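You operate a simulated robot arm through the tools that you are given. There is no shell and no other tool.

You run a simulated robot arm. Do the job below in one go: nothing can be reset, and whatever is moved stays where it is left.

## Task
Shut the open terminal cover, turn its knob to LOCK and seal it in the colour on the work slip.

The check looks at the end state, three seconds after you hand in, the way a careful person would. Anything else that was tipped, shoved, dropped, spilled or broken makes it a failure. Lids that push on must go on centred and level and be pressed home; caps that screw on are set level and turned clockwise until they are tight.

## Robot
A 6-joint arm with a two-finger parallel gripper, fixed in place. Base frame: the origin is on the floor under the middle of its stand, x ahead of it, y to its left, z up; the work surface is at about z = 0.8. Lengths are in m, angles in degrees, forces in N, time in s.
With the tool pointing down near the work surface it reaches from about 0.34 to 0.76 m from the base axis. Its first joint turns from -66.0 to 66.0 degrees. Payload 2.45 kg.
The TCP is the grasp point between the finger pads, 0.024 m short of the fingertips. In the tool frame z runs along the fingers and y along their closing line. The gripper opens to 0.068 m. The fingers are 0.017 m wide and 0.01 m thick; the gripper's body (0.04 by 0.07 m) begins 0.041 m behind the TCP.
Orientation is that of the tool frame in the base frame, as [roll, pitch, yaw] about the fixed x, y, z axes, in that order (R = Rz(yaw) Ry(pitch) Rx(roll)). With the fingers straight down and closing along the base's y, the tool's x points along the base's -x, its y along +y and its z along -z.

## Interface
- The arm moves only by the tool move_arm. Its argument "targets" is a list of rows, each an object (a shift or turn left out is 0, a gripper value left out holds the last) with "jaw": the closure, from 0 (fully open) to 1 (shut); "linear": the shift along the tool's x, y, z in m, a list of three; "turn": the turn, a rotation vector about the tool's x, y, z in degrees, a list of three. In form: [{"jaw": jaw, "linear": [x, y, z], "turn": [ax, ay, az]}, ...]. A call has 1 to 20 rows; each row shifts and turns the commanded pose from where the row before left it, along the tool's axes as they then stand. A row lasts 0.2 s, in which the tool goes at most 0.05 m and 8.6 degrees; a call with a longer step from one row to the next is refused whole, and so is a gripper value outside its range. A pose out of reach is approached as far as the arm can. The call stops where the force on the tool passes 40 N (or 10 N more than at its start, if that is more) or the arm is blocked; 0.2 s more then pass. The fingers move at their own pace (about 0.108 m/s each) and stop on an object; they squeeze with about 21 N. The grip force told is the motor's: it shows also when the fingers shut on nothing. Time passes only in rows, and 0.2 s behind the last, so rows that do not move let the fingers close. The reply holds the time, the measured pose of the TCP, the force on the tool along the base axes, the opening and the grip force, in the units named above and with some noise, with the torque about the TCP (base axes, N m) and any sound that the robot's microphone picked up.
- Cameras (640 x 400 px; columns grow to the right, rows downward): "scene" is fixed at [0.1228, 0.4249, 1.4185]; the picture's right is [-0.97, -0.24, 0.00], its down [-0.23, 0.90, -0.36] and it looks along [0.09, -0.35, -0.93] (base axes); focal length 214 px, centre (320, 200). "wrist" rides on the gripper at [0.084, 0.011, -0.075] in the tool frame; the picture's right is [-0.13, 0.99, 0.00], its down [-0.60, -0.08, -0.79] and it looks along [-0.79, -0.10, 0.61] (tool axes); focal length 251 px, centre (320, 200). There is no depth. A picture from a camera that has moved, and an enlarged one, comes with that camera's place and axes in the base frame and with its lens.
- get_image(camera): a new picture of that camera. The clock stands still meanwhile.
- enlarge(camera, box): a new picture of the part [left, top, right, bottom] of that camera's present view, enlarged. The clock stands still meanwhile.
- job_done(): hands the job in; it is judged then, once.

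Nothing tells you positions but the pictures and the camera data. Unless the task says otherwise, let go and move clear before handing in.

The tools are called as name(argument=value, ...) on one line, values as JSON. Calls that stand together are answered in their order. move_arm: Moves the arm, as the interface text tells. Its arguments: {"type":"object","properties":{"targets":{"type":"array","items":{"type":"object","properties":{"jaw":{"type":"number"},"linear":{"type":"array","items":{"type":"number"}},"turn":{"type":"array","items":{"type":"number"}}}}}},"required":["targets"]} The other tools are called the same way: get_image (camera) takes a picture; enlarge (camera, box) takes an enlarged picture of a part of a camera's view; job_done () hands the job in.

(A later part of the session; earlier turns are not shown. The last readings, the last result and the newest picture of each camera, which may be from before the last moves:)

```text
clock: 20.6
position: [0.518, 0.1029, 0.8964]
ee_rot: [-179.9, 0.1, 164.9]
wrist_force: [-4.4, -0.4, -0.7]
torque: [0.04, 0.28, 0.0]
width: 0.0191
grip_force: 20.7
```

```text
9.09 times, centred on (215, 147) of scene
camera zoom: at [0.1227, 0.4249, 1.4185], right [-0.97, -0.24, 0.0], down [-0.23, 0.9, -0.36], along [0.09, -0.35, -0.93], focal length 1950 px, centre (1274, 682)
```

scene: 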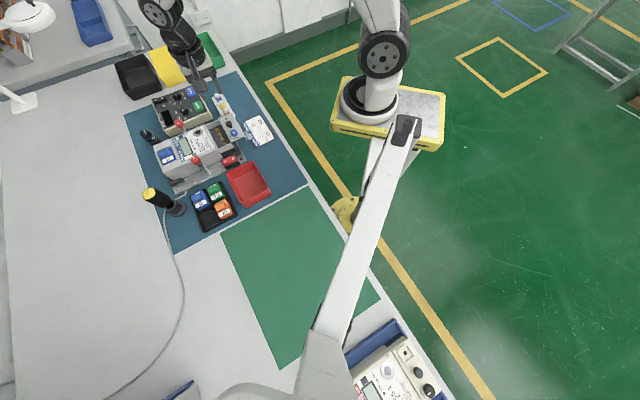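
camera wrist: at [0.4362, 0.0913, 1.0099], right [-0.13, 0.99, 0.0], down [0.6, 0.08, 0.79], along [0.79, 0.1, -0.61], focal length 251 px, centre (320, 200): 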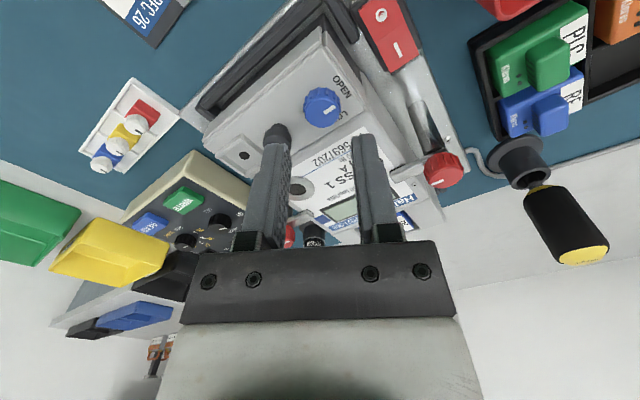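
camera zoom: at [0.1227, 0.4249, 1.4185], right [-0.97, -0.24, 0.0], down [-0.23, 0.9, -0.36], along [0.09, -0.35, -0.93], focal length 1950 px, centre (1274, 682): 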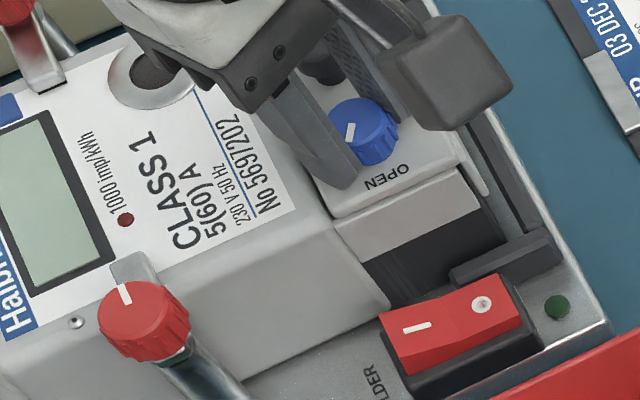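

The knob turns with the gripper and the meter stays put. I'll continue another 50°.

move_arm(targets=[{"turn": [0, 0, 5]}, {"turn": [0, 0, 5]}, {"turn": [0, 0, 5]}, {"turn": [0, 0, 5]}, {"turn": [0, 0, 5]}, {"turn": [0, 0, 5]}, {"turn": [0, 0, 5]}, {"turn": [0, 0, 5]}, {"turn": [0, 0, 5]}, {"turn": [0, 0, 5]}])

enlarge(camera="wrist", box=[240, 80, 400, 180])

enlarge(camera="scene", box=[180, 125, 250, 169])

```text
clock: 22.8
position: [0.5199, 0.1025, 0.895]
ee_rot: [179.9, 0.1, 114.9]
wrist_force: [-2.3, -1.1, -0.2]
torque: [-0.05, 0.14, -0.02]
width: 0.0191
grip_force: 21.3
```

```text
4.00 times, centred on (320, 130) of wrist
camera zoom: at [0.4941, 0.1845, 0.972], right [0.95, 0.3, 0.0], down [0.18, -0.58, 0.79], along [0.24, -0.76, -0.61], focal length 1006 px, centre (320, 480)
```

zoom: 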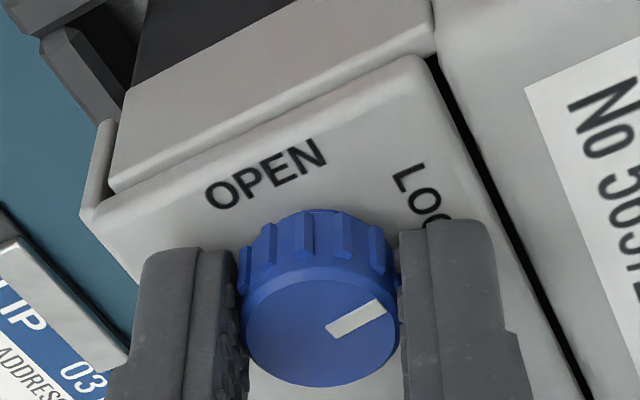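

```text
9.09 times, centred on (215, 147) of scene
camera zoom: at [0.1228, 0.4249, 1.4185], right [-0.97, -0.24, 0.0], down [-0.23, 0.9, -0.36], along [0.09, -0.35, -0.93], focal length 1950 px, centre (1274, 682)
```

zoom: 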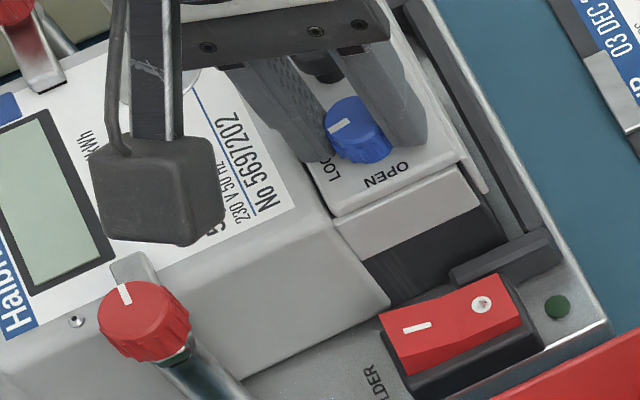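

80° turned, and the tick is nearly at LOCK. I'll finish the last 10° in small steps.

move_arm(targets=[{"turn": [0, 0, 3]}, {"turn": [0, 0, 3]}, {"turn": [0, 0, 2]}, {"turn": [0, 0, 2]}])

enlarge(camera="wrist", box=[240, 80, 400, 180])

enlarge(camera="scene", box=[200, 120, 250, 151])

```text
clock: 23.8
position: [0.5192, 0.1034, 0.8966]
ee_rot: [180.0, 0.0, 105.0]
wrist_force: [1.0, 0.7, -0.2]
torque: [0.08, 0.0, 0.25]
width: 0.0191
grip_force: 21.2
```

```text
4.00 times, centred on (320, 130) of wrist
camera zoom: at [0.5081, 0.1877, 0.9718], right [0.99, 0.13, 0.0], down [0.08, -0.6, 0.79], along [0.11, -0.79, -0.61], focal length 1006 px, centre (320, 480)
```

zoom: 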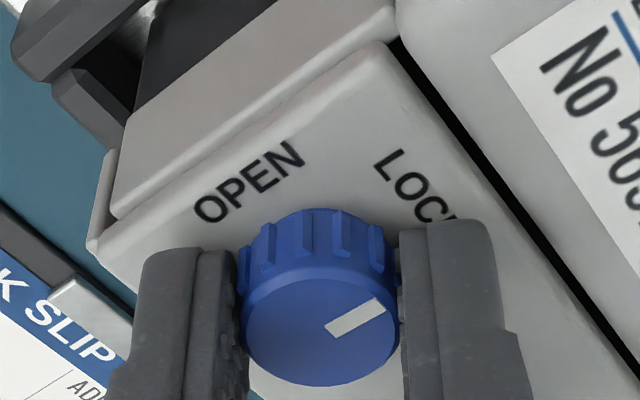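

```text
12.80 times, centred on (225, 136) of scene
camera zoom: at [0.1229, 0.425, 1.4185], right [-0.97, -0.24, 0.0], down [-0.23, 0.9, -0.36], along [0.09, -0.35, -0.93], focal length 2745 px, centre (1536, 1026)
```

zoom: 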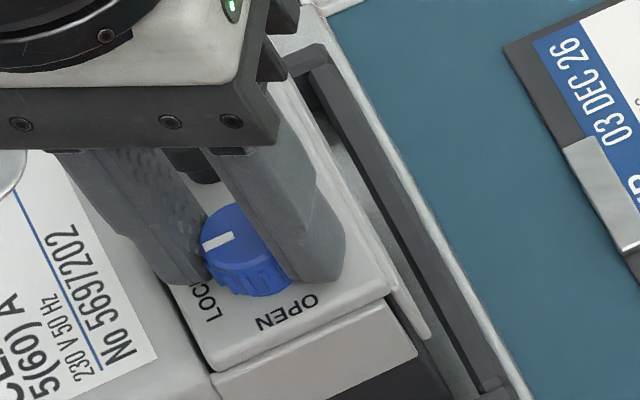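

The torque rose to 0.25 N·m at 90°, which suggests the end stop. I'll nudge 2° more to confirm it is a hard stop.

move_arm(targets=[{"turn": [0, 0, 1]}, {"turn": [0, 0, 1]}])

enlarge(camera="wrist", box=[240, 80, 400, 180])

```text
clock: 24.4
position: [0.5182, 0.1034, 0.8968]
ee_rot: [180.0, 0.0, 102.9]
wrist_force: [0.7, 1.8, -1.0]
torque: [-0.15, 0.14, 0.19]
width: 0.0192
grip_force: 20.6
```

```text
4.00 times, centred on (320, 130) of wrist
camera zoom: at [0.511, 0.1881, 0.9716], right [1.0, 0.1, 0.0], down [0.06, -0.61, 0.79], along [0.08, -0.79, -0.61], focal length 1006 px, centre (320, 480)
```

zoom: 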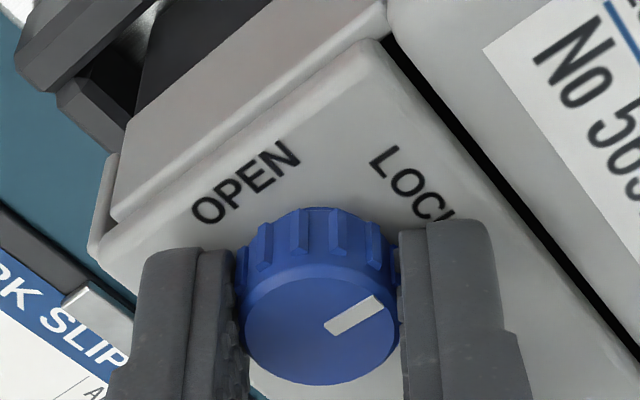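

The knob is on its stop at LOCK, with the tick pointing towards +u. I'll open the jaws, lift and verify.

move_arm(targets=[{"jaw": 0.62}, {"jaw": 0.62}, {"jaw": 0.62}, {"linear": [0, 0, -0.01]}, {"linear": [0, 0, -0.02]}, {"linear": [0, 0, -0.03]}, {"linear": [0.0, 0, -0.03]}])

get_image(camera="wrist")

enlarge(camera="wrist", box=[250, 0, 410, 100])

enlarge(camera="scene", box=[180, 125, 250, 169])

```text
clock: 26.0
position: [0.5192, 0.1033, 0.9859]
ee_rot: [179.9, 0.1, 103.0]
wrist_force: [0.0, 0.6, 0.9]
torque: [0.0, 0.0, -0.02]
width: 0.0258
grip_force: 0.0
```

```text
taken
camera wrist: at [0.5108, 0.1875, 1.0617], right [1.0, 0.1, 0.0], down [0.06, -0.61, 0.79], along [0.08, -0.79, -0.61], focal length 251 px, centre (320, 200)
```

wrist: 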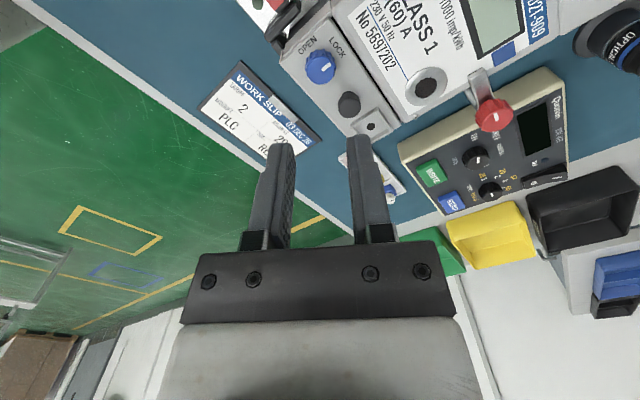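

```text
4.00 times, centred on (330, 50) of wrist
camera zoom: at [0.5108, 0.1875, 1.0617], right [1.0, 0.1, 0.0], down [0.06, -0.61, 0.79], along [0.08, -0.79, -0.61], focal length 1006 px, centre (280, 800)
```

zoom: 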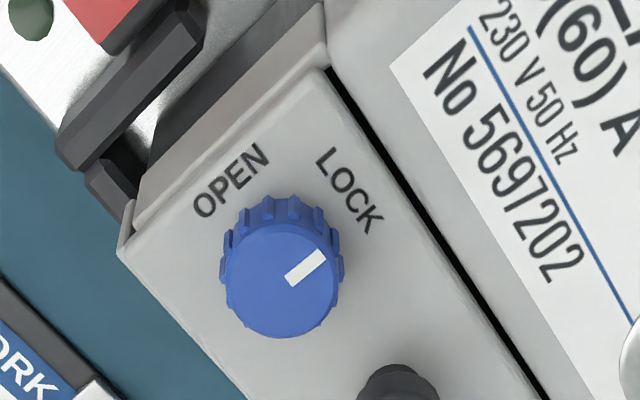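

```text
9.09 times, centred on (215, 147) of scene
camera zoom: at [0.1228, 0.4249, 1.4185], right [-0.97, -0.24, 0.0], down [-0.23, 0.9, -0.36], along [0.09, -0.35, -0.93], focal length 1950 px, centre (1274, 682)
```

zoom: 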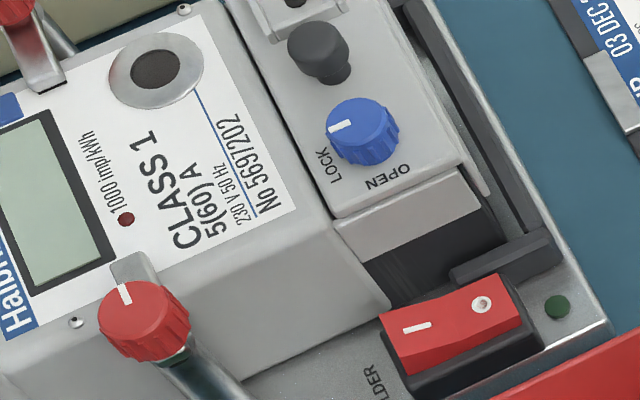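

The knob now points at LOCK. Next I'll go back to the mushroom and gently pull the locked cover, and with it the meter, back about 3.4 mm to its original place. That also tests the lock.

move_arm(targets=[{"turn": [0, 0, -8]}, {"turn": [0, 0, -8]}, {"turn": [0, 0, -8]}, {"turn": [0, 0, -8]}, {"linear": [-0.0349, 0.0006, 0]}, {"linear": [0, 0, 0.03]}, {"linear": [0, 0, 0.02]}])

enlarge(camera="wrist", box=[240, 60, 400, 160])

```text
clock: 27.6
position: [0.5439, 0.0783, 0.9349]
ee_rot: [179.8, 0.1, 135.0]
wrist_force: [-0.5, 0.4, 0.0]
torque: [0.04, 0.01, 0.02]
width: 0.0256
grip_force: 0.0
```

```text
4.00 times, centred on (320, 110) of wrist
camera zoom: at [0.4927, 0.1459, 1.0117], right [0.79, 0.61, 0.0], down [0.37, -0.48, 0.79], along [0.48, -0.63, -0.61], focal length 1006 px, centre (320, 560)
```

zoom: 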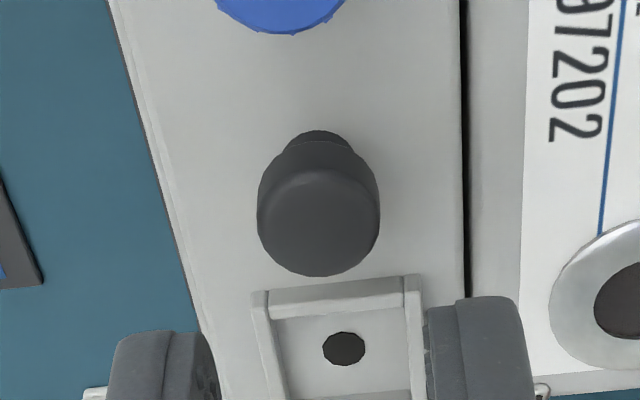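

Mushroom is aligned. I'll descend and grip it.

move_arm(targets=[{"linear": [0, 0, 0.02]}, {"linear": [0, 0, 0.01]}, {"linear": [0, 0, 0.007]}, {"jaw": 0.8}, {"jaw": 0.9}, {"jaw": 0.9}, {"jaw": 0.9}])

enlarge(camera="scene", box=[180, 125, 250, 169])

```text
clock: 29.2
position: [0.5449, 0.0789, 0.8983]
ee_rot: [-179.9, 0.1, 134.9]
wrist_force: [-4.4, -1.8, 5.8]
torque: [-0.09, 0.18, -0.02]
width: 0.0173
grip_force: 21.2
```

```text
9.09 times, centred on (215, 147) of scene
camera zoom: at [0.1226, 0.4249, 1.4185], right [-0.97, -0.24, 0.0], down [-0.23, 0.9, -0.36], along [0.09, -0.35, -0.93], focal length 1950 px, centre (1274, 682)
```

zoom: 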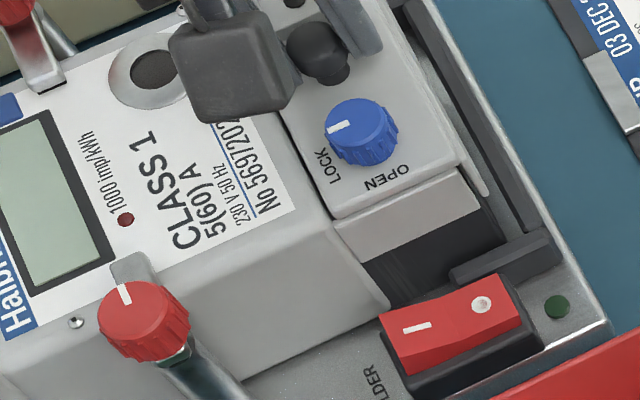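

Gripped. I'll pull gently along -u in 1 mm steps and watch the meter.

move_arm(targets=[{"linear": [0, -0.001, 0]}, {"linear": [0, -0.001, 0]}, {"linear": [0, -0.001, 0]}])

enlarge(camera="scene", box=[180, 125, 250, 169])

enlarge(camera="wrist", box=[220, 0, 460, 150])

```text
clock: 30.0
position: [0.5432, 0.0773, 0.8988]
ee_rot: [180.0, -0.1, 135.0]
wrist_force: [0.5, 1.5, -0.3]
torque: [-0.02, -0.19, 0.04]
width: 0.0172
grip_force: 20.6
```

```text
9.09 times, centred on (215, 147) of scene
camera zoom: at [0.1229, 0.425, 1.4185], right [-0.97, -0.24, 0.0], down [-0.23, 0.9, -0.36], along [0.09, -0.35, -0.93], focal length 1950 px, centre (1274, 682)
```

zoom: 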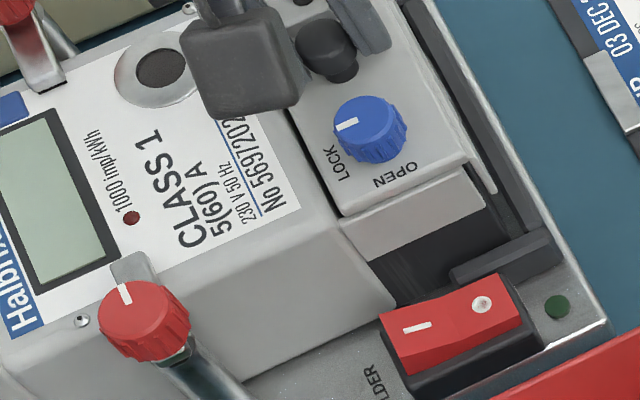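

```text
2.67 times, centred on (340, 75) of wrist
camera zoom: at [0.4907, 0.144, 0.9742], right [0.79, 0.61, 0.0], down [0.37, -0.48, 0.79], along [0.48, -0.63, -0.61], focal length 670 px, centre (267, 533)
```

zoom: 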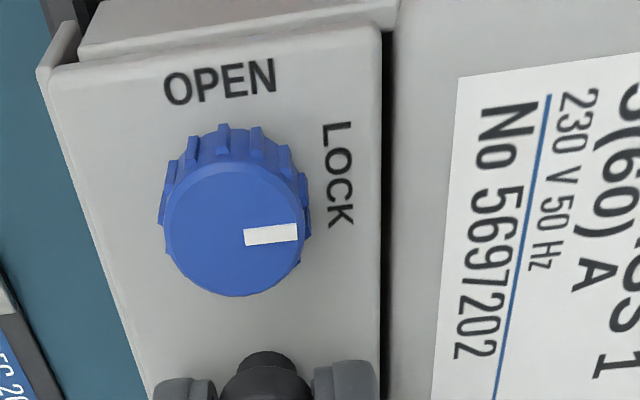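

The meter follows the locked cover, and about 1.3 mm remains to its original place. I'll pull a little more, then check.

move_arm(targets=[{"linear": [0, -0.0007, 0]}, {"linear": [0, -0.0007, 0]}])

enlarge(camera="scene", box=[180, 125, 250, 169])

enlarge(camera="wrist", box=[220, 0, 460, 150])

```text
clock: 30.6
position: [0.5408, 0.075, 0.899]
ee_rot: [-179.9, 0.1, 135.0]
wrist_force: [0.7, 0.4, 0.1]
torque: [-0.03, -0.21, 0.02]
width: 0.0171
grip_force: 21.1
```

```text
9.09 times, centred on (215, 147) of scene
camera zoom: at [0.1229, 0.425, 1.4185], right [-0.97, -0.24, 0.0], down [-0.23, 0.9, -0.36], along [0.09, -0.35, -0.93], focal length 1950 px, centre (1274, 682)
```

zoom: 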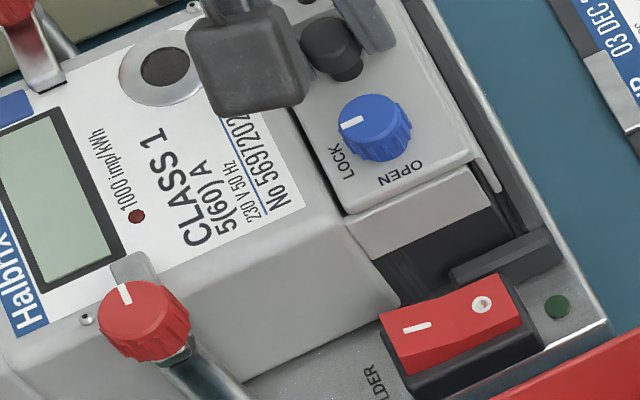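

```text
2.67 times, centred on (340, 75) of wrist
camera zoom: at [0.4895, 0.143, 0.9742], right [0.79, 0.61, 0.0], down [0.37, -0.48, 0.79], along [0.48, -0.63, -0.61], focal length 670 px, centre (267, 533)
```

zoom: 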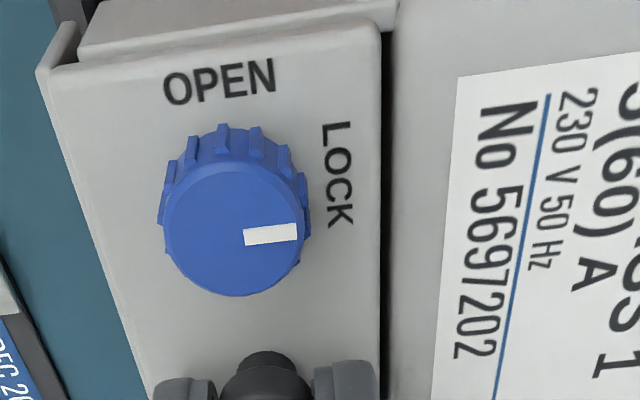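

The meter is back at its original place (LED at 136,216 versus 135,215 originally). The lock has about 1 mm of play, so I'll push the cover back in by about 1 mm without moving the meter.

move_arm(targets=[{"linear": [0, 0.0006, 0]}, {"linear": [0, 0.0006, 0]}])

enlarge(camera="scene", box=[180, 125, 250, 169])

enlarge(camera="wrist", box=[220, 0, 460, 150])

```text
clock: 31.2
position: [0.5416, 0.0768, 0.898]
ee_rot: [-179.9, 0.0, 135.0]
wrist_force: [-1.2, -1.3, -0.2]
torque: [-0.03, 0.08, -0.02]
width: 0.0171
grip_force: 21.5
```

```text
9.09 times, centred on (215, 147) of scene
camera zoom: at [0.1228, 0.4249, 1.4185], right [-0.97, -0.24, 0.0], down [-0.23, 0.9, -0.36], along [0.09, -0.35, -0.93], focal length 1950 px, centre (1274, 682)
```

zoom: 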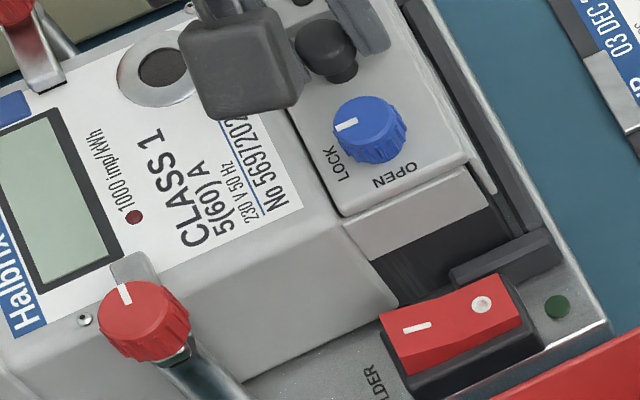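

```text
2.67 times, centred on (340, 75) of wrist
camera zoom: at [0.4909, 0.1442, 0.9744], right [0.79, 0.61, 0.0], down [0.37, -0.48, 0.79], along [0.48, -0.63, -0.61], focal length 670 px, centre (267, 533)
```

zoom: 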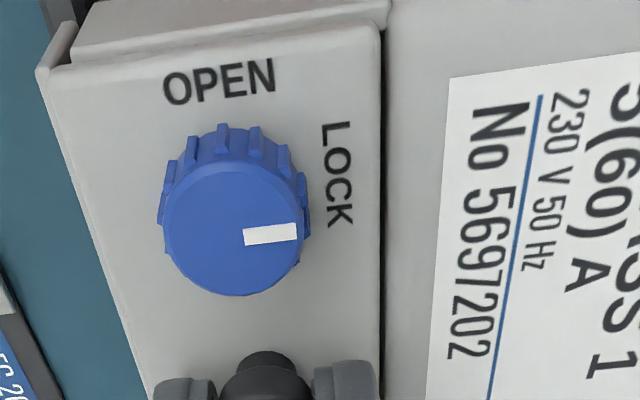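

The cover is closed on its stop again, and the meter is within about 0.7 mm of its original place. I'll release the mushroom, rise and view the red seal from above.

move_arm(targets=[{"jaw": 0.64}, {"jaw": 0.64}, {"jaw": 0.64}, {"linear": [0, 0, -0.01]}, {"linear": [0, 0, -0.02]}, {"linear": [0, 0, -0.03]}, {"linear": [0, 0, -0.04]}])

get_image(camera="wrist")

enlarge(camera="wrist", box=[230, 30, 390, 130])

enlarge(camera="scene", box=[200, 85, 256, 120])

```text
clock: 32.8
position: [0.5414, 0.0775, 0.9987]
ee_rot: [179.9, 0.0, 135.0]
wrist_force: [0.1, -0.5, 0.0]
torque: [0.01, 0.01, 0.0]
width: 0.0244
grip_force: 0.0
```

```text
taken
camera wrist: at [0.491, 0.1452, 1.0739], right [0.79, 0.61, 0.0], down [0.37, -0.48, 0.79], along [0.48, -0.63, -0.61], focal length 251 px, centre (320, 200)
```

wrist: 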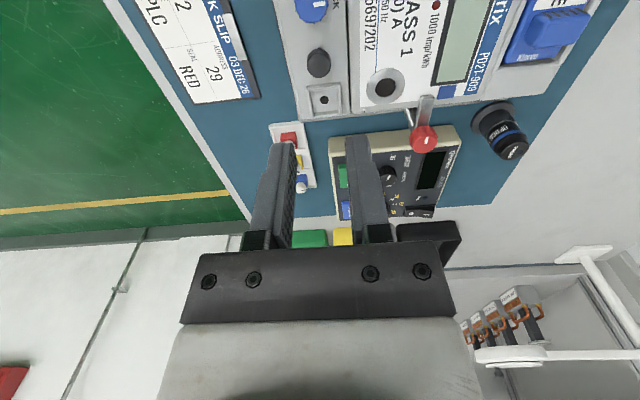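

```text
4.00 times, centred on (310, 80) of wrist
camera zoom: at [0.491, 0.1452, 1.0739], right [0.79, 0.61, 0.0], down [0.37, -0.48, 0.79], along [0.48, -0.63, -0.61], focal length 1006 px, centre (360, 680)
```

zoom: 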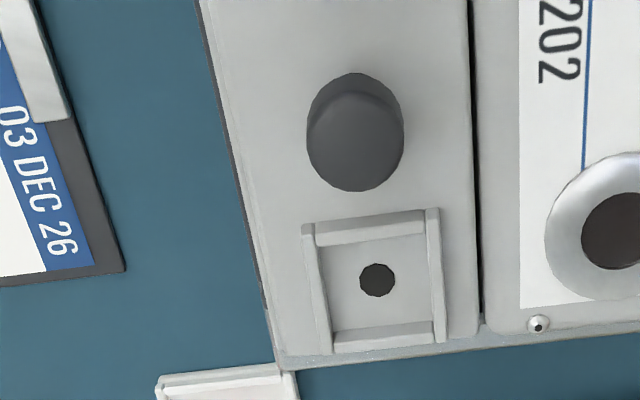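

```text
11.43 times, centred on (228, 102) of scene
camera zoom: at [0.1228, 0.4249, 1.4185], right [-0.97, -0.24, 0.0], down [-0.23, 0.9, -0.36], along [0.09, -0.35, -0.93], focal length 2451 px, centre (1371, 1314)
```

zoom: 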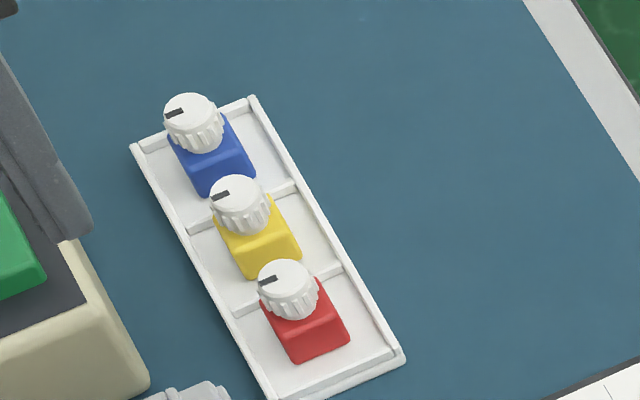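

The pocket is clear and centred at its hole, with four low walls. The red seal's block is aligned with the same 45° axes, so a pure translation will place it. I'll hover over the red seal to see it closely.

move_arm(targets=[{"linear": [-0.0305, -0.0137, 0], "jaw": 0.5}, {"linear": [-0.0305, -0.0137, 0]}, {"linear": [-0.0305, -0.0137, 0]}, {"linear": [-0.0305, -0.0137, 0]}, {"linear": [0, 0, 0.03]}])

get_image(camera="wrist")

enlarge(camera="wrist", box=[240, 30, 400, 130])

enlarge(camera="scene", box=[200, 85, 256, 120])

```text
clock: 34.0
position: [0.5891, -0.0489, 0.9705]
ee_rot: [-179.9, 0.0, 134.9]
wrist_force: [-0.3, 0.5, 0.3]
torque: [0.0, 0.03, -0.03]
width: 0.0341
grip_force: 0.1
```

```text
taken
camera wrist: at [0.5373, 0.0186, 1.0454], right [0.79, 0.61, 0.0], down [0.37, -0.48, 0.79], along [0.48, -0.63, -0.61], focal length 251 px, centre (320, 200)
```

wrist: 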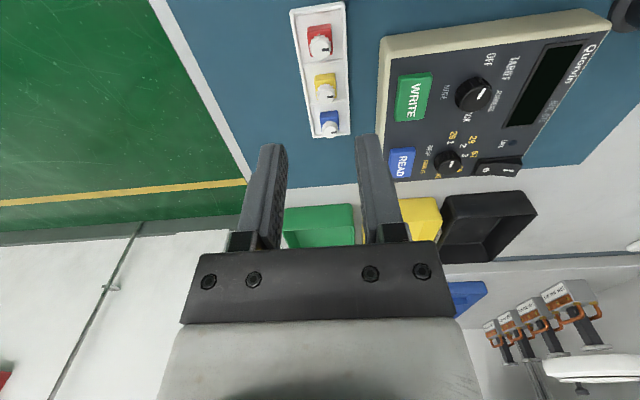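

```text
4.00 times, centred on (320, 80) of wrist
camera zoom: at [0.5373, 0.0186, 1.0454], right [0.79, 0.61, 0.0], down [0.37, -0.48, 0.79], along [0.48, -0.63, -0.61], focal length 1006 px, centre (320, 680)
```

zoom: 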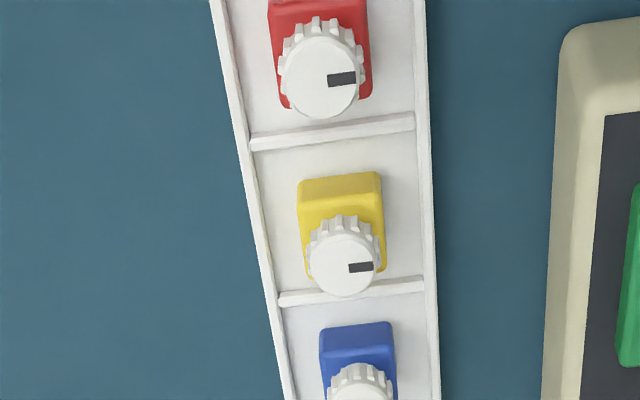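

```text
11.43 times, centred on (228, 102) of scene
camera zoom: at [0.1229, 0.4249, 1.4185], right [-0.97, -0.24, 0.0], down [-0.23, 0.9, -0.36], along [0.09, -0.35, -0.93], focal length 2451 px, centre (1371, 1314)
```

zoom: 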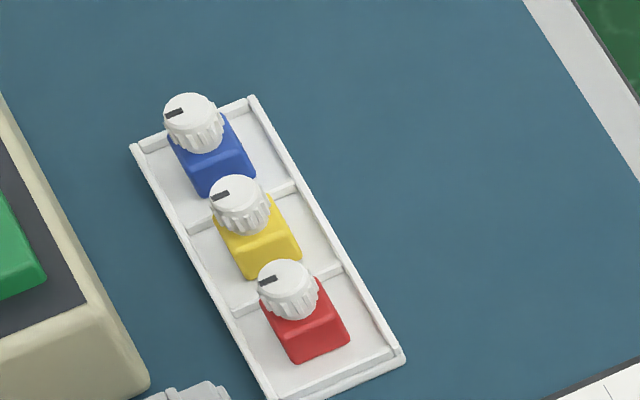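

The red knob top is right below the TCP at (0.589, -0.049, 0.830). I'll lower to just above it and look again.

move_arm(targets=[{"linear": [0, 0, 0.04], "jaw": 0.6}, {"linear": [0, 0, 0.04]}, {"linear": [0, 0, 0.02]}])

get_image(camera="wrist")

enlarge(camera="wrist", box=[240, 70, 400, 170])

enlarge(camera="scene", box=[200, 85, 256, 120])

```text
clock: 34.8
position: [0.588, -0.0479, 0.8697]
ee_rot: [180.0, 0.1, 135.0]
wrist_force: [0.3, 0.0, -0.3]
torque: [0.01, -0.03, -0.02]
width: 0.0273
grip_force: 0.1
```

```text
taken
camera wrist: at [0.5372, 0.0195, 0.9451], right [0.79, 0.61, 0.0], down [0.37, -0.48, 0.79], along [0.48, -0.63, -0.61], focal length 251 px, centre (320, 200)
```

wrist: 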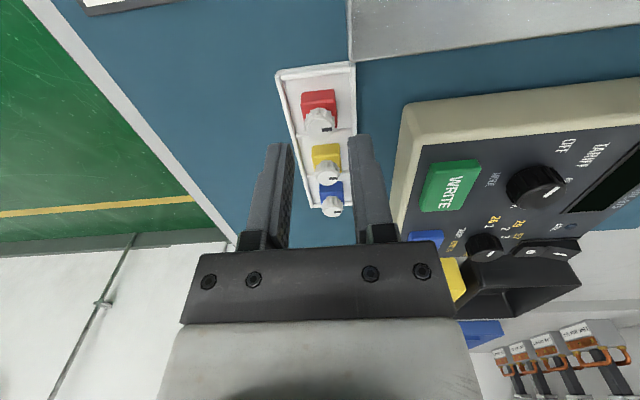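

```text
4.00 times, centred on (320, 120) of wrist
camera zoom: at [0.5372, 0.0195, 0.9451], right [0.79, 0.61, 0.0], down [0.37, -0.48, 0.79], along [0.48, -0.63, -0.61], focal length 1006 px, centre (320, 520)
```

zoom: 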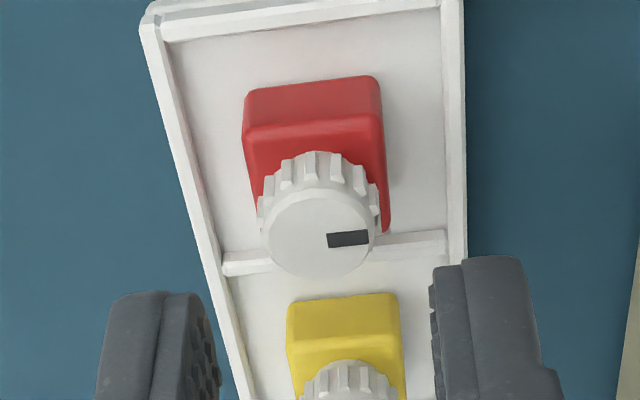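

```text
11.43 times, centred on (228, 102) of scene
camera zoom: at [0.1228, 0.4249, 1.4185], right [-0.97, -0.24, 0.0], down [-0.23, 0.9, -0.36], along [0.09, -0.35, -0.93], focal length 2451 px, centre (1371, 1314)
```

zoom: 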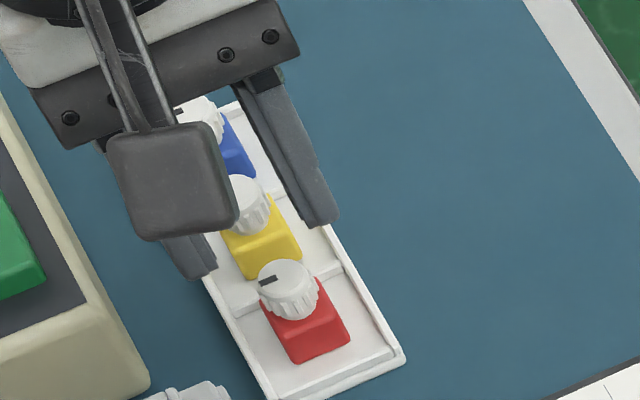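

The knob centre is at about (0.5897, -0.0494), with its top at about 0.828. The knob is about 7 mm tall and stands on the block. I'll trim and descend so the tips are beside the knob but above the block top.

move_arm(targets=[{"linear": [-0.0018, -0.0006, 0]}, {"linear": [0, 0, 0.012]}, {"linear": [0, 0, 0.006]}, {"linear": [0, 0, 0.002]}])

enlarge(camera="wrist", box=[240, 90, 400, 190])

enlarge(camera="scene", box=[205, 90, 245, 115])

```text
clock: 35.8
position: [0.5903, -0.0501, 0.8496]
ee_rot: [179.9, 0.0, 135.0]
wrist_force: [-0.8, -0.8, 0.2]
torque: [0.02, 0.01, 0.02]
width: 0.0272
grip_force: 0.1
```

```text
4.00 times, centred on (320, 140) of wrist
camera zoom: at [0.5386, 0.0174, 0.9249], right [0.79, 0.61, 0.0], down [0.37, -0.48, 0.79], along [0.48, -0.63, -0.61], focal length 1006 px, centre (320, 440)
```

zoom: 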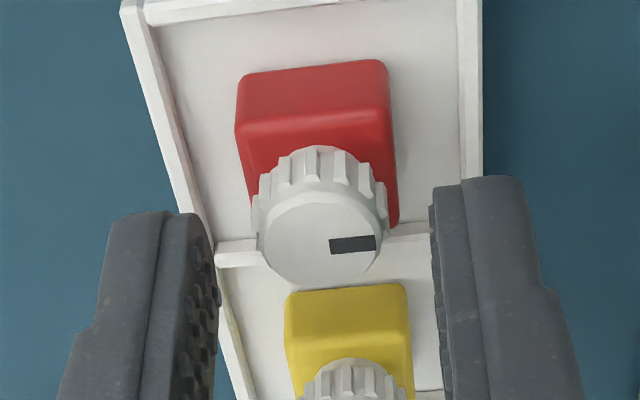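

```text
16.00 times, centred on (225, 102) of scene
camera zoom: at [0.1228, 0.4249, 1.4185], right [-0.97, -0.24, 0.0], down [-0.23, 0.9, -0.36], along [0.09, -0.35, -0.93], focal length 3432 px, centre (1840, 1760)
```

zoom: 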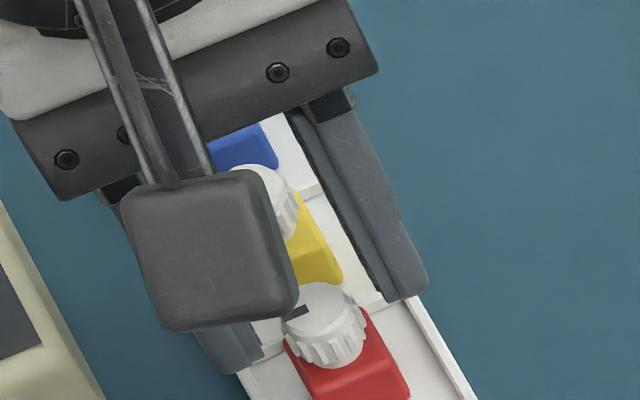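

Aligned to within about 0.5 mm. I'll go down 4 mm more carefully, then close on the knob.

move_arm(targets=[{"linear": [0, 0, 0.002]}, {"linear": [0, 0, 0.001]}, {"linear": [0, 0, 0.001]}])

enlarge(camera="wrist", box=[240, 90, 400, 190])

```text
clock: 36.6
position: [0.5892, -0.0493, 0.8458]
ee_rot: [-180.0, 0.0, 135.0]
wrist_force: [-0.4, -0.4, -0.3]
torque: [0.01, 0.01, 0.01]
width: 0.0272
grip_force: 0.0
```

```text
4.00 times, centred on (320, 140) of wrist
camera zoom: at [0.5384, 0.0179, 0.9207], right [0.79, 0.61, 0.0], down [0.37, -0.48, 0.79], along [0.48, -0.63, -0.61], focal length 1006 px, centre (320, 440)
```

zoom: 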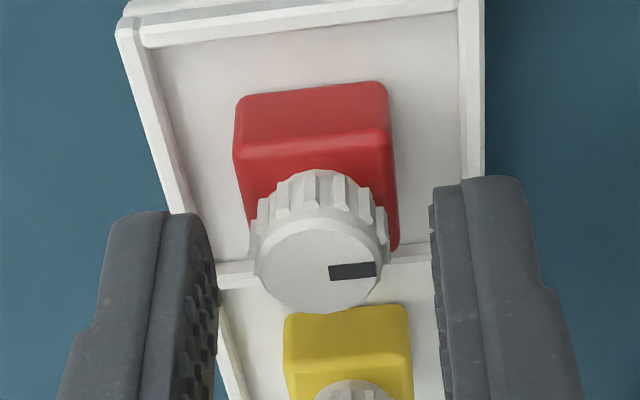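

Tips are about 1 mm above the block top and about 6 mm of the knob is between the pads. Closing now.

move_arm(targets=[{"jaw": 0.75}, {"jaw": 0.85}, {"jaw": 0.9}, {"jaw": 0.9}])

enlarge(camera="wrist", box=[240, 90, 400, 190])

```text
clock: 37.6
position: [0.5898, -0.0497, 0.8457]
ee_rot: [-180.0, 0.0, 135.0]
wrist_force: [-0.5, -1.5, 0.3]
torque: [0.01, 0.0, -0.04]
width: 0.0136
grip_force: 13.9
```

```text
4.00 times, centred on (320, 140) of wrist
camera zoom: at [0.5383, 0.0178, 0.9207], right [0.79, 0.61, 0.0], down [0.37, -0.48, 0.79], along [0.48, -0.63, -0.61], focal length 1006 px, centre (320, 440)
```

zoom: 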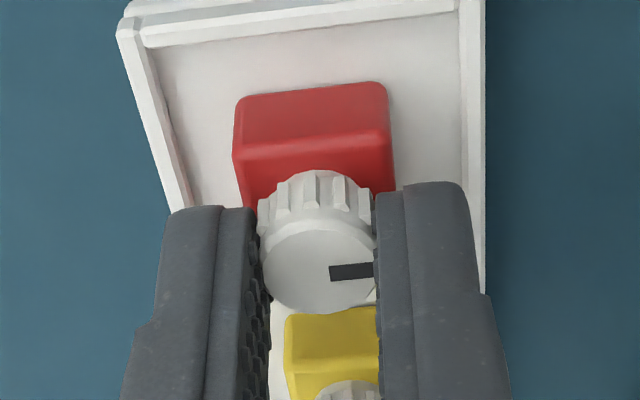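

The knob is gripped at 13.6 mm. I'll let the grip settle and lift slowly.

move_arm(targets=[{"jaw": 0.95}, {"jaw": 0.95}, {"linear": [0, 0, -0.003]}, {"linear": [0, 0, -0.006]}, {"linear": [0, 0, -0.01]}, {"linear": [0, 0, -0.015]}, {"linear": [0, 0, -0.02]}])

enlarge(camera="wrist", box=[240, 80, 400, 180])

enlarge(camera="scene", box=[195, 80, 251, 115])

```text
clock: 39.2
position: [0.5901, -0.049, 0.8988]
ee_rot: [-180.0, 0.0, 135.0]
wrist_force: [0.0, -0.3, -0.2]
torque: [0.05, -0.04, 0.01]
width: 0.0136
grip_force: 13.8
```

```text
4.00 times, centred on (320, 130) of wrist
camera zoom: at [0.5386, 0.0179, 0.9748], right [0.79, 0.61, 0.0], down [0.37, -0.48, 0.79], along [0.48, -0.63, -0.61], focal length 1006 px, centre (320, 480)
```

zoom: 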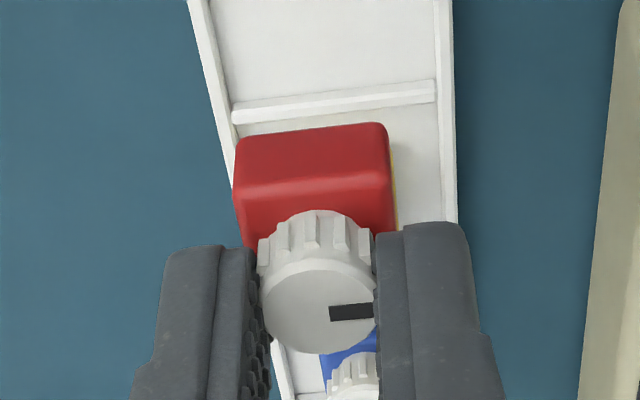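

```text
11.43 times, centred on (223, 98) of scene
camera zoom: at [0.1228, 0.4249, 1.4185], right [-0.97, -0.24, 0.0], down [-0.23, 0.9, -0.36], along [0.09, -0.35, -0.93], focal length 2451 px, centre (1429, 1371)
```

zoom: 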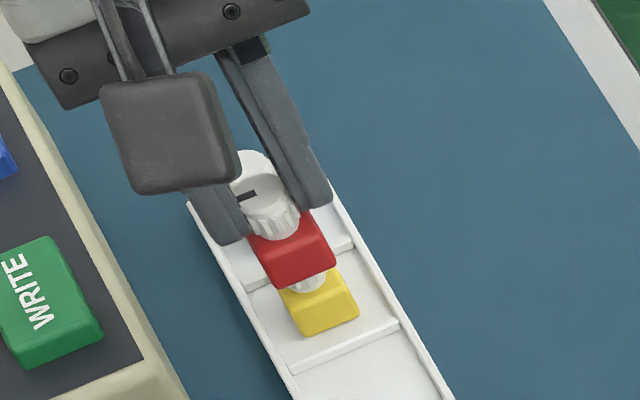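

The red seal is lifted cleanly and the block hangs level, with its bottom about 39 mm below the TCP. I'll check the tray floor for a peg hole, then carry the seal over the pocket at about (0.568, 0.051).

enlarge(camera="wrist", box=[270, 40, 390, 115])

move_arm(targets=[{"linear": [0, 0, -0.03], "jaw": 1.0}, {"linear": [0, 0, -0.03]}, {"linear": [0.0217, 0.0138, 0]}, {"linear": [0.0217, 0.0138, 0]}, {"linear": [0.0216, 0.0138, 0]}, {"linear": [0.0216, 0.0138, 0]}])

get_image(camera="wrist")

enlarge(camera="wrist", box=[240, 60, 400, 160])

enlarge(camera="scene", box=[190, 95, 260, 139])

```text
5.33 times, centred on (330, 78) of wrist
camera zoom: at [0.5386, 0.0179, 0.9748], right [0.79, 0.61, 0.0], down [0.37, -0.48, 0.79], along [0.48, -0.63, -0.61], focal length 1341 px, centre (267, 853)
```

zoom: 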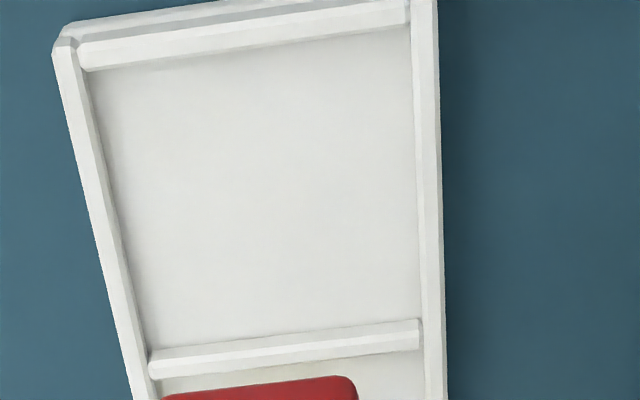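

```text
clock: 40.6
position: [0.5682, 0.0494, 0.96]
ee_rot: [180.0, -0.1, 135.0]
wrist_force: [-0.7, 0.3, 0.3]
torque: [0.0, 0.0, 0.01]
width: 0.0137
grip_force: 13.8
```

```text
taken
camera wrist: at [0.5166, 0.1173, 1.0345], right [0.79, 0.61, 0.0], down [0.37, -0.48, 0.79], along [0.48, -0.63, -0.61], focal length 251 px, centre (320, 200)
```

wrist: 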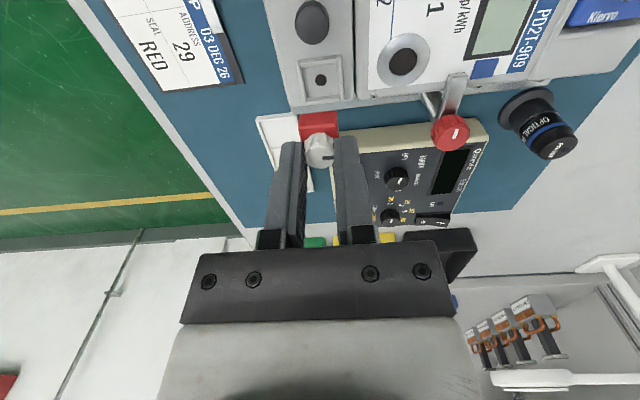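

```text
4.00 times, centred on (320, 110) of wrist
camera zoom: at [0.5166, 0.1173, 1.0345], right [0.79, 0.61, 0.0], down [0.37, -0.48, 0.79], along [0.48, -0.63, -0.61], focal length 1006 px, centre (320, 560)
```

zoom: 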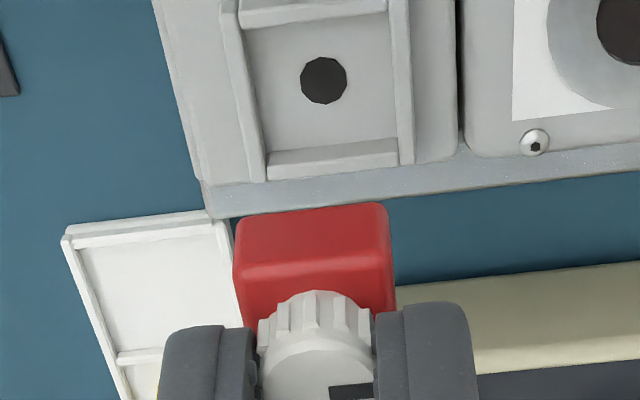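

```text
9.09 times, centred on (225, 117) of scene
camera zoom: at [0.1228, 0.4249, 1.4185], right [-0.97, -0.24, 0.0], down [-0.23, 0.9, -0.36], along [0.09, -0.35, -0.93], focal length 1950 px, centre (1184, 954)
```

zoom: 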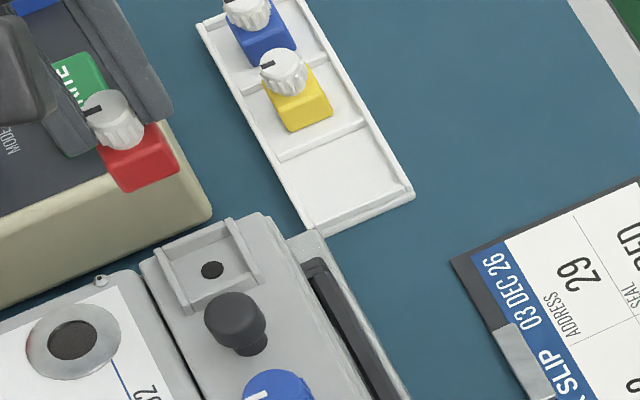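

The tray floor is plain, so the seal is flat-bottomed. The pocket hole is at (0.568, 0.051), within 1 mm of the TCP. I'll trim and descend to just above the pocket walls.

move_arm(targets=[{"linear": [0.0008, 0.0005, 0.015]}, {"linear": [0, 0, 0.015]}, {"linear": [0, 0, 0.008]}, {"linear": [0, 0, 0.004]}])

enlarge(camera="wrist", box=[240, 60, 400, 160])

enlarge(camera="scene", box=[195, 105, 245, 136])

```text
clock: 41.6
position: [0.5669, 0.0502, 0.917]
ee_rot: [-180.0, 0.0, 135.0]
wrist_force: [0.5, -0.6, 0.3]
torque: [-0.02, 0.01, 0.03]
width: 0.0135
grip_force: 13.7
```

```text
4.00 times, centred on (320, 110) of wrist
camera zoom: at [0.5162, 0.1176, 0.9926], right [0.79, 0.61, 0.0], down [0.37, -0.48, 0.79], along [0.48, -0.63, -0.61], focal length 1006 px, centre (320, 560)
```

zoom: 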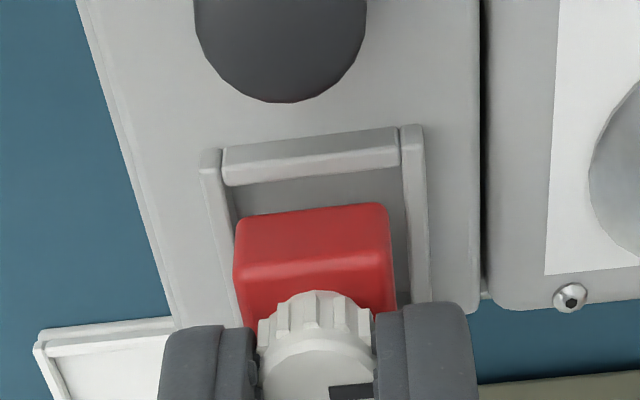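

```text
12.80 times, centred on (220, 120) of scene
camera zoom: at [0.1228, 0.4249, 1.4185], right [-0.97, -0.24, 0.0], down [-0.23, 0.9, -0.36], along [0.09, -0.35, -0.93], focal length 2745 px, centre (1600, 1218)
```

zoom: 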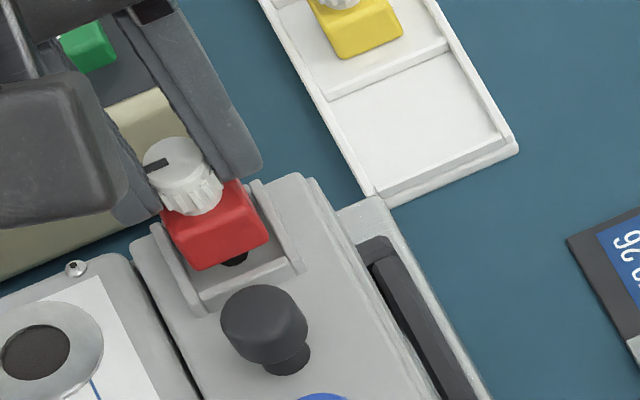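

The seal is centred over the pocket to within about 1 mm, with clearances of about 1.7/2.2 mm sideways. I'll shift 0.6 mm and lower it in small steps until contact.

move_arm(targets=[{"linear": [0.0006, 0, 0.002]}, {"linear": [0, 0, 0.002]}, {"linear": [0, 0, 0.002]}, {"linear": [0, 0, 0.001]}])

enlarge(camera="wrist", box=[240, 60, 400, 160])

enlarge(camera="scene", box=[195, 105, 245, 136])

```text
clock: 42.6
position: [0.5679, 0.0512, 0.9111]
ee_rot: [-180.0, 0.1, 135.0]
wrist_force: [0.5, 0.4, 0.5]
torque: [0.02, 0.0, 0.02]
width: 0.0137
grip_force: 14.1
```

```text
4.00 times, centred on (320, 110) of wrist
camera zoom: at [0.5162, 0.1185, 0.9858], right [0.79, 0.61, 0.0], down [0.37, -0.48, 0.79], along [0.48, -0.63, -0.61], focal length 1006 px, centre (320, 560)
```

zoom: 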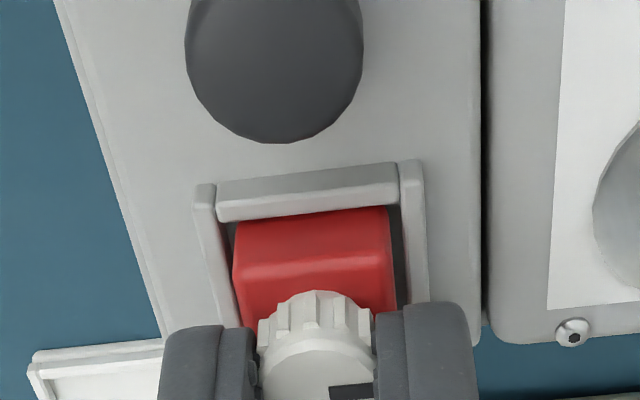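

```text
12.80 times, centred on (220, 120) of scene
camera zoom: at [0.1228, 0.4249, 1.4185], right [-0.97, -0.24, 0.0], down [-0.23, 0.9, -0.36], along [0.09, -0.35, -0.93], focal length 2745 px, centre (1600, 1218)
```

zoom: 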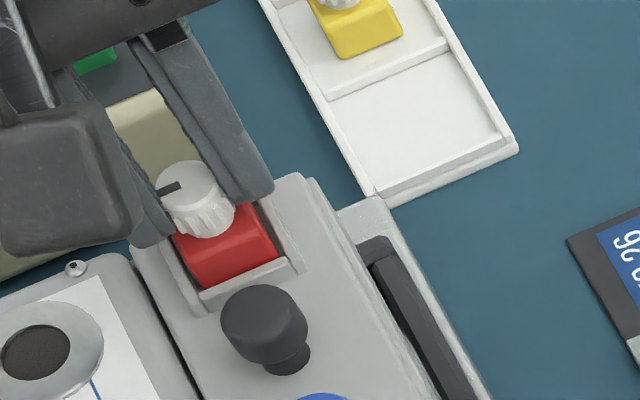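

The block has entered the pocket. I'm lowering in 0.5 mm steps until it seats.

move_arm(targets=[{"linear": [0, 0, 0.0005]}, {"linear": [0, 0, 0.0005]}, {"linear": [0, 0, 0.0005]}, {"linear": [0, 0, 0.0005]}])

enlarge(camera="wrist", box=[240, 60, 400, 160])

```text
clock: 43.6
position: [0.5677, 0.051, 0.9104]
ee_rot: [179.8, 0.1, 135.0]
wrist_force: [1.9, -1.0, 11.8]
torque: [-0.04, -0.02, -0.03]
width: 0.014
grip_force: 14.5
```

```text
4.00 times, centred on (320, 110) of wrist
camera zoom: at [0.5159, 0.1191, 0.9843], right [0.79, 0.61, 0.0], down [0.37, -0.48, 0.79], along [0.49, -0.63, -0.61], focal length 1006 px, centre (320, 560)
```

zoom: 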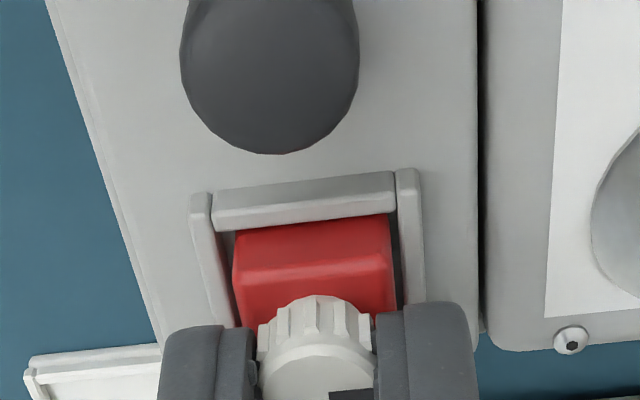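

Contact at about 12 N, so the seal is seated on the pocket floor. I'll press a little more to see whether it clicks home.

move_arm(targets=[{"linear": [0, 0, 0.0005]}, {"linear": [0, 0, 0.0005]}])

```text
clock: 44.2
position: [0.5687, 0.0521, 0.9077]
ee_rot: [180.0, 0.0, 135.0]
wrist_force: [0.3, -0.5, 11.9]
torque: [-0.02, -0.03, -0.02]
width: 0.0135
grip_force: 14.2
```

enlarge(camera="wrist", box=[240, 60, 400, 160])

enlarge(camera="scene", box=[195, 105, 245, 136])

```text
4.00 times, centred on (320, 110) of wrist
camera zoom: at [0.5158, 0.1191, 0.9829], right [0.79, 0.61, 0.0], down [0.37, -0.48, 0.79], along [0.48, -0.63, -0.61], focal length 1006 px, centre (320, 560)
```

zoom: 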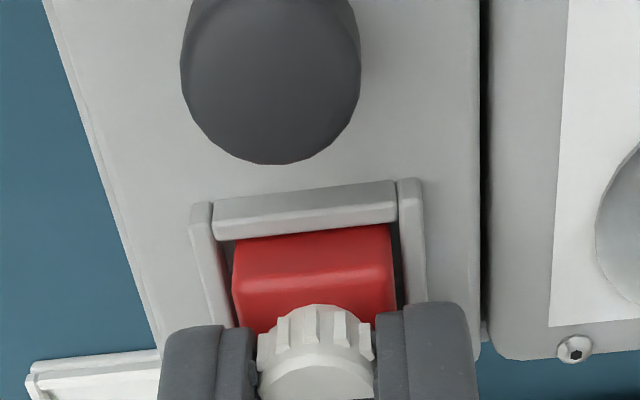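

```text
12.80 times, centred on (220, 120) of scene
camera zoom: at [0.1226, 0.4249, 1.4185], right [-0.97, -0.24, 0.0], down [-0.23, 0.9, -0.36], along [0.09, -0.35, -0.93], focal length 2745 px, centre (1600, 1218)
```

zoom: 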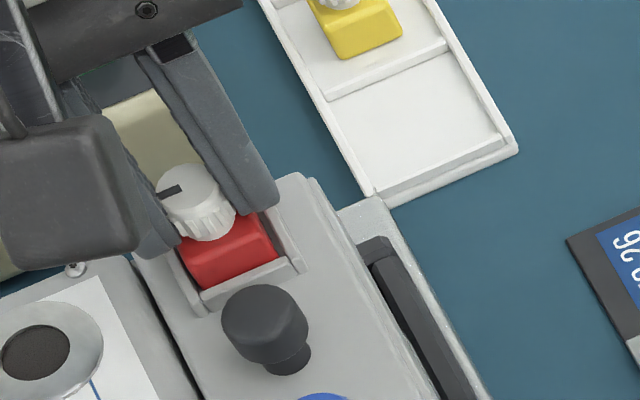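

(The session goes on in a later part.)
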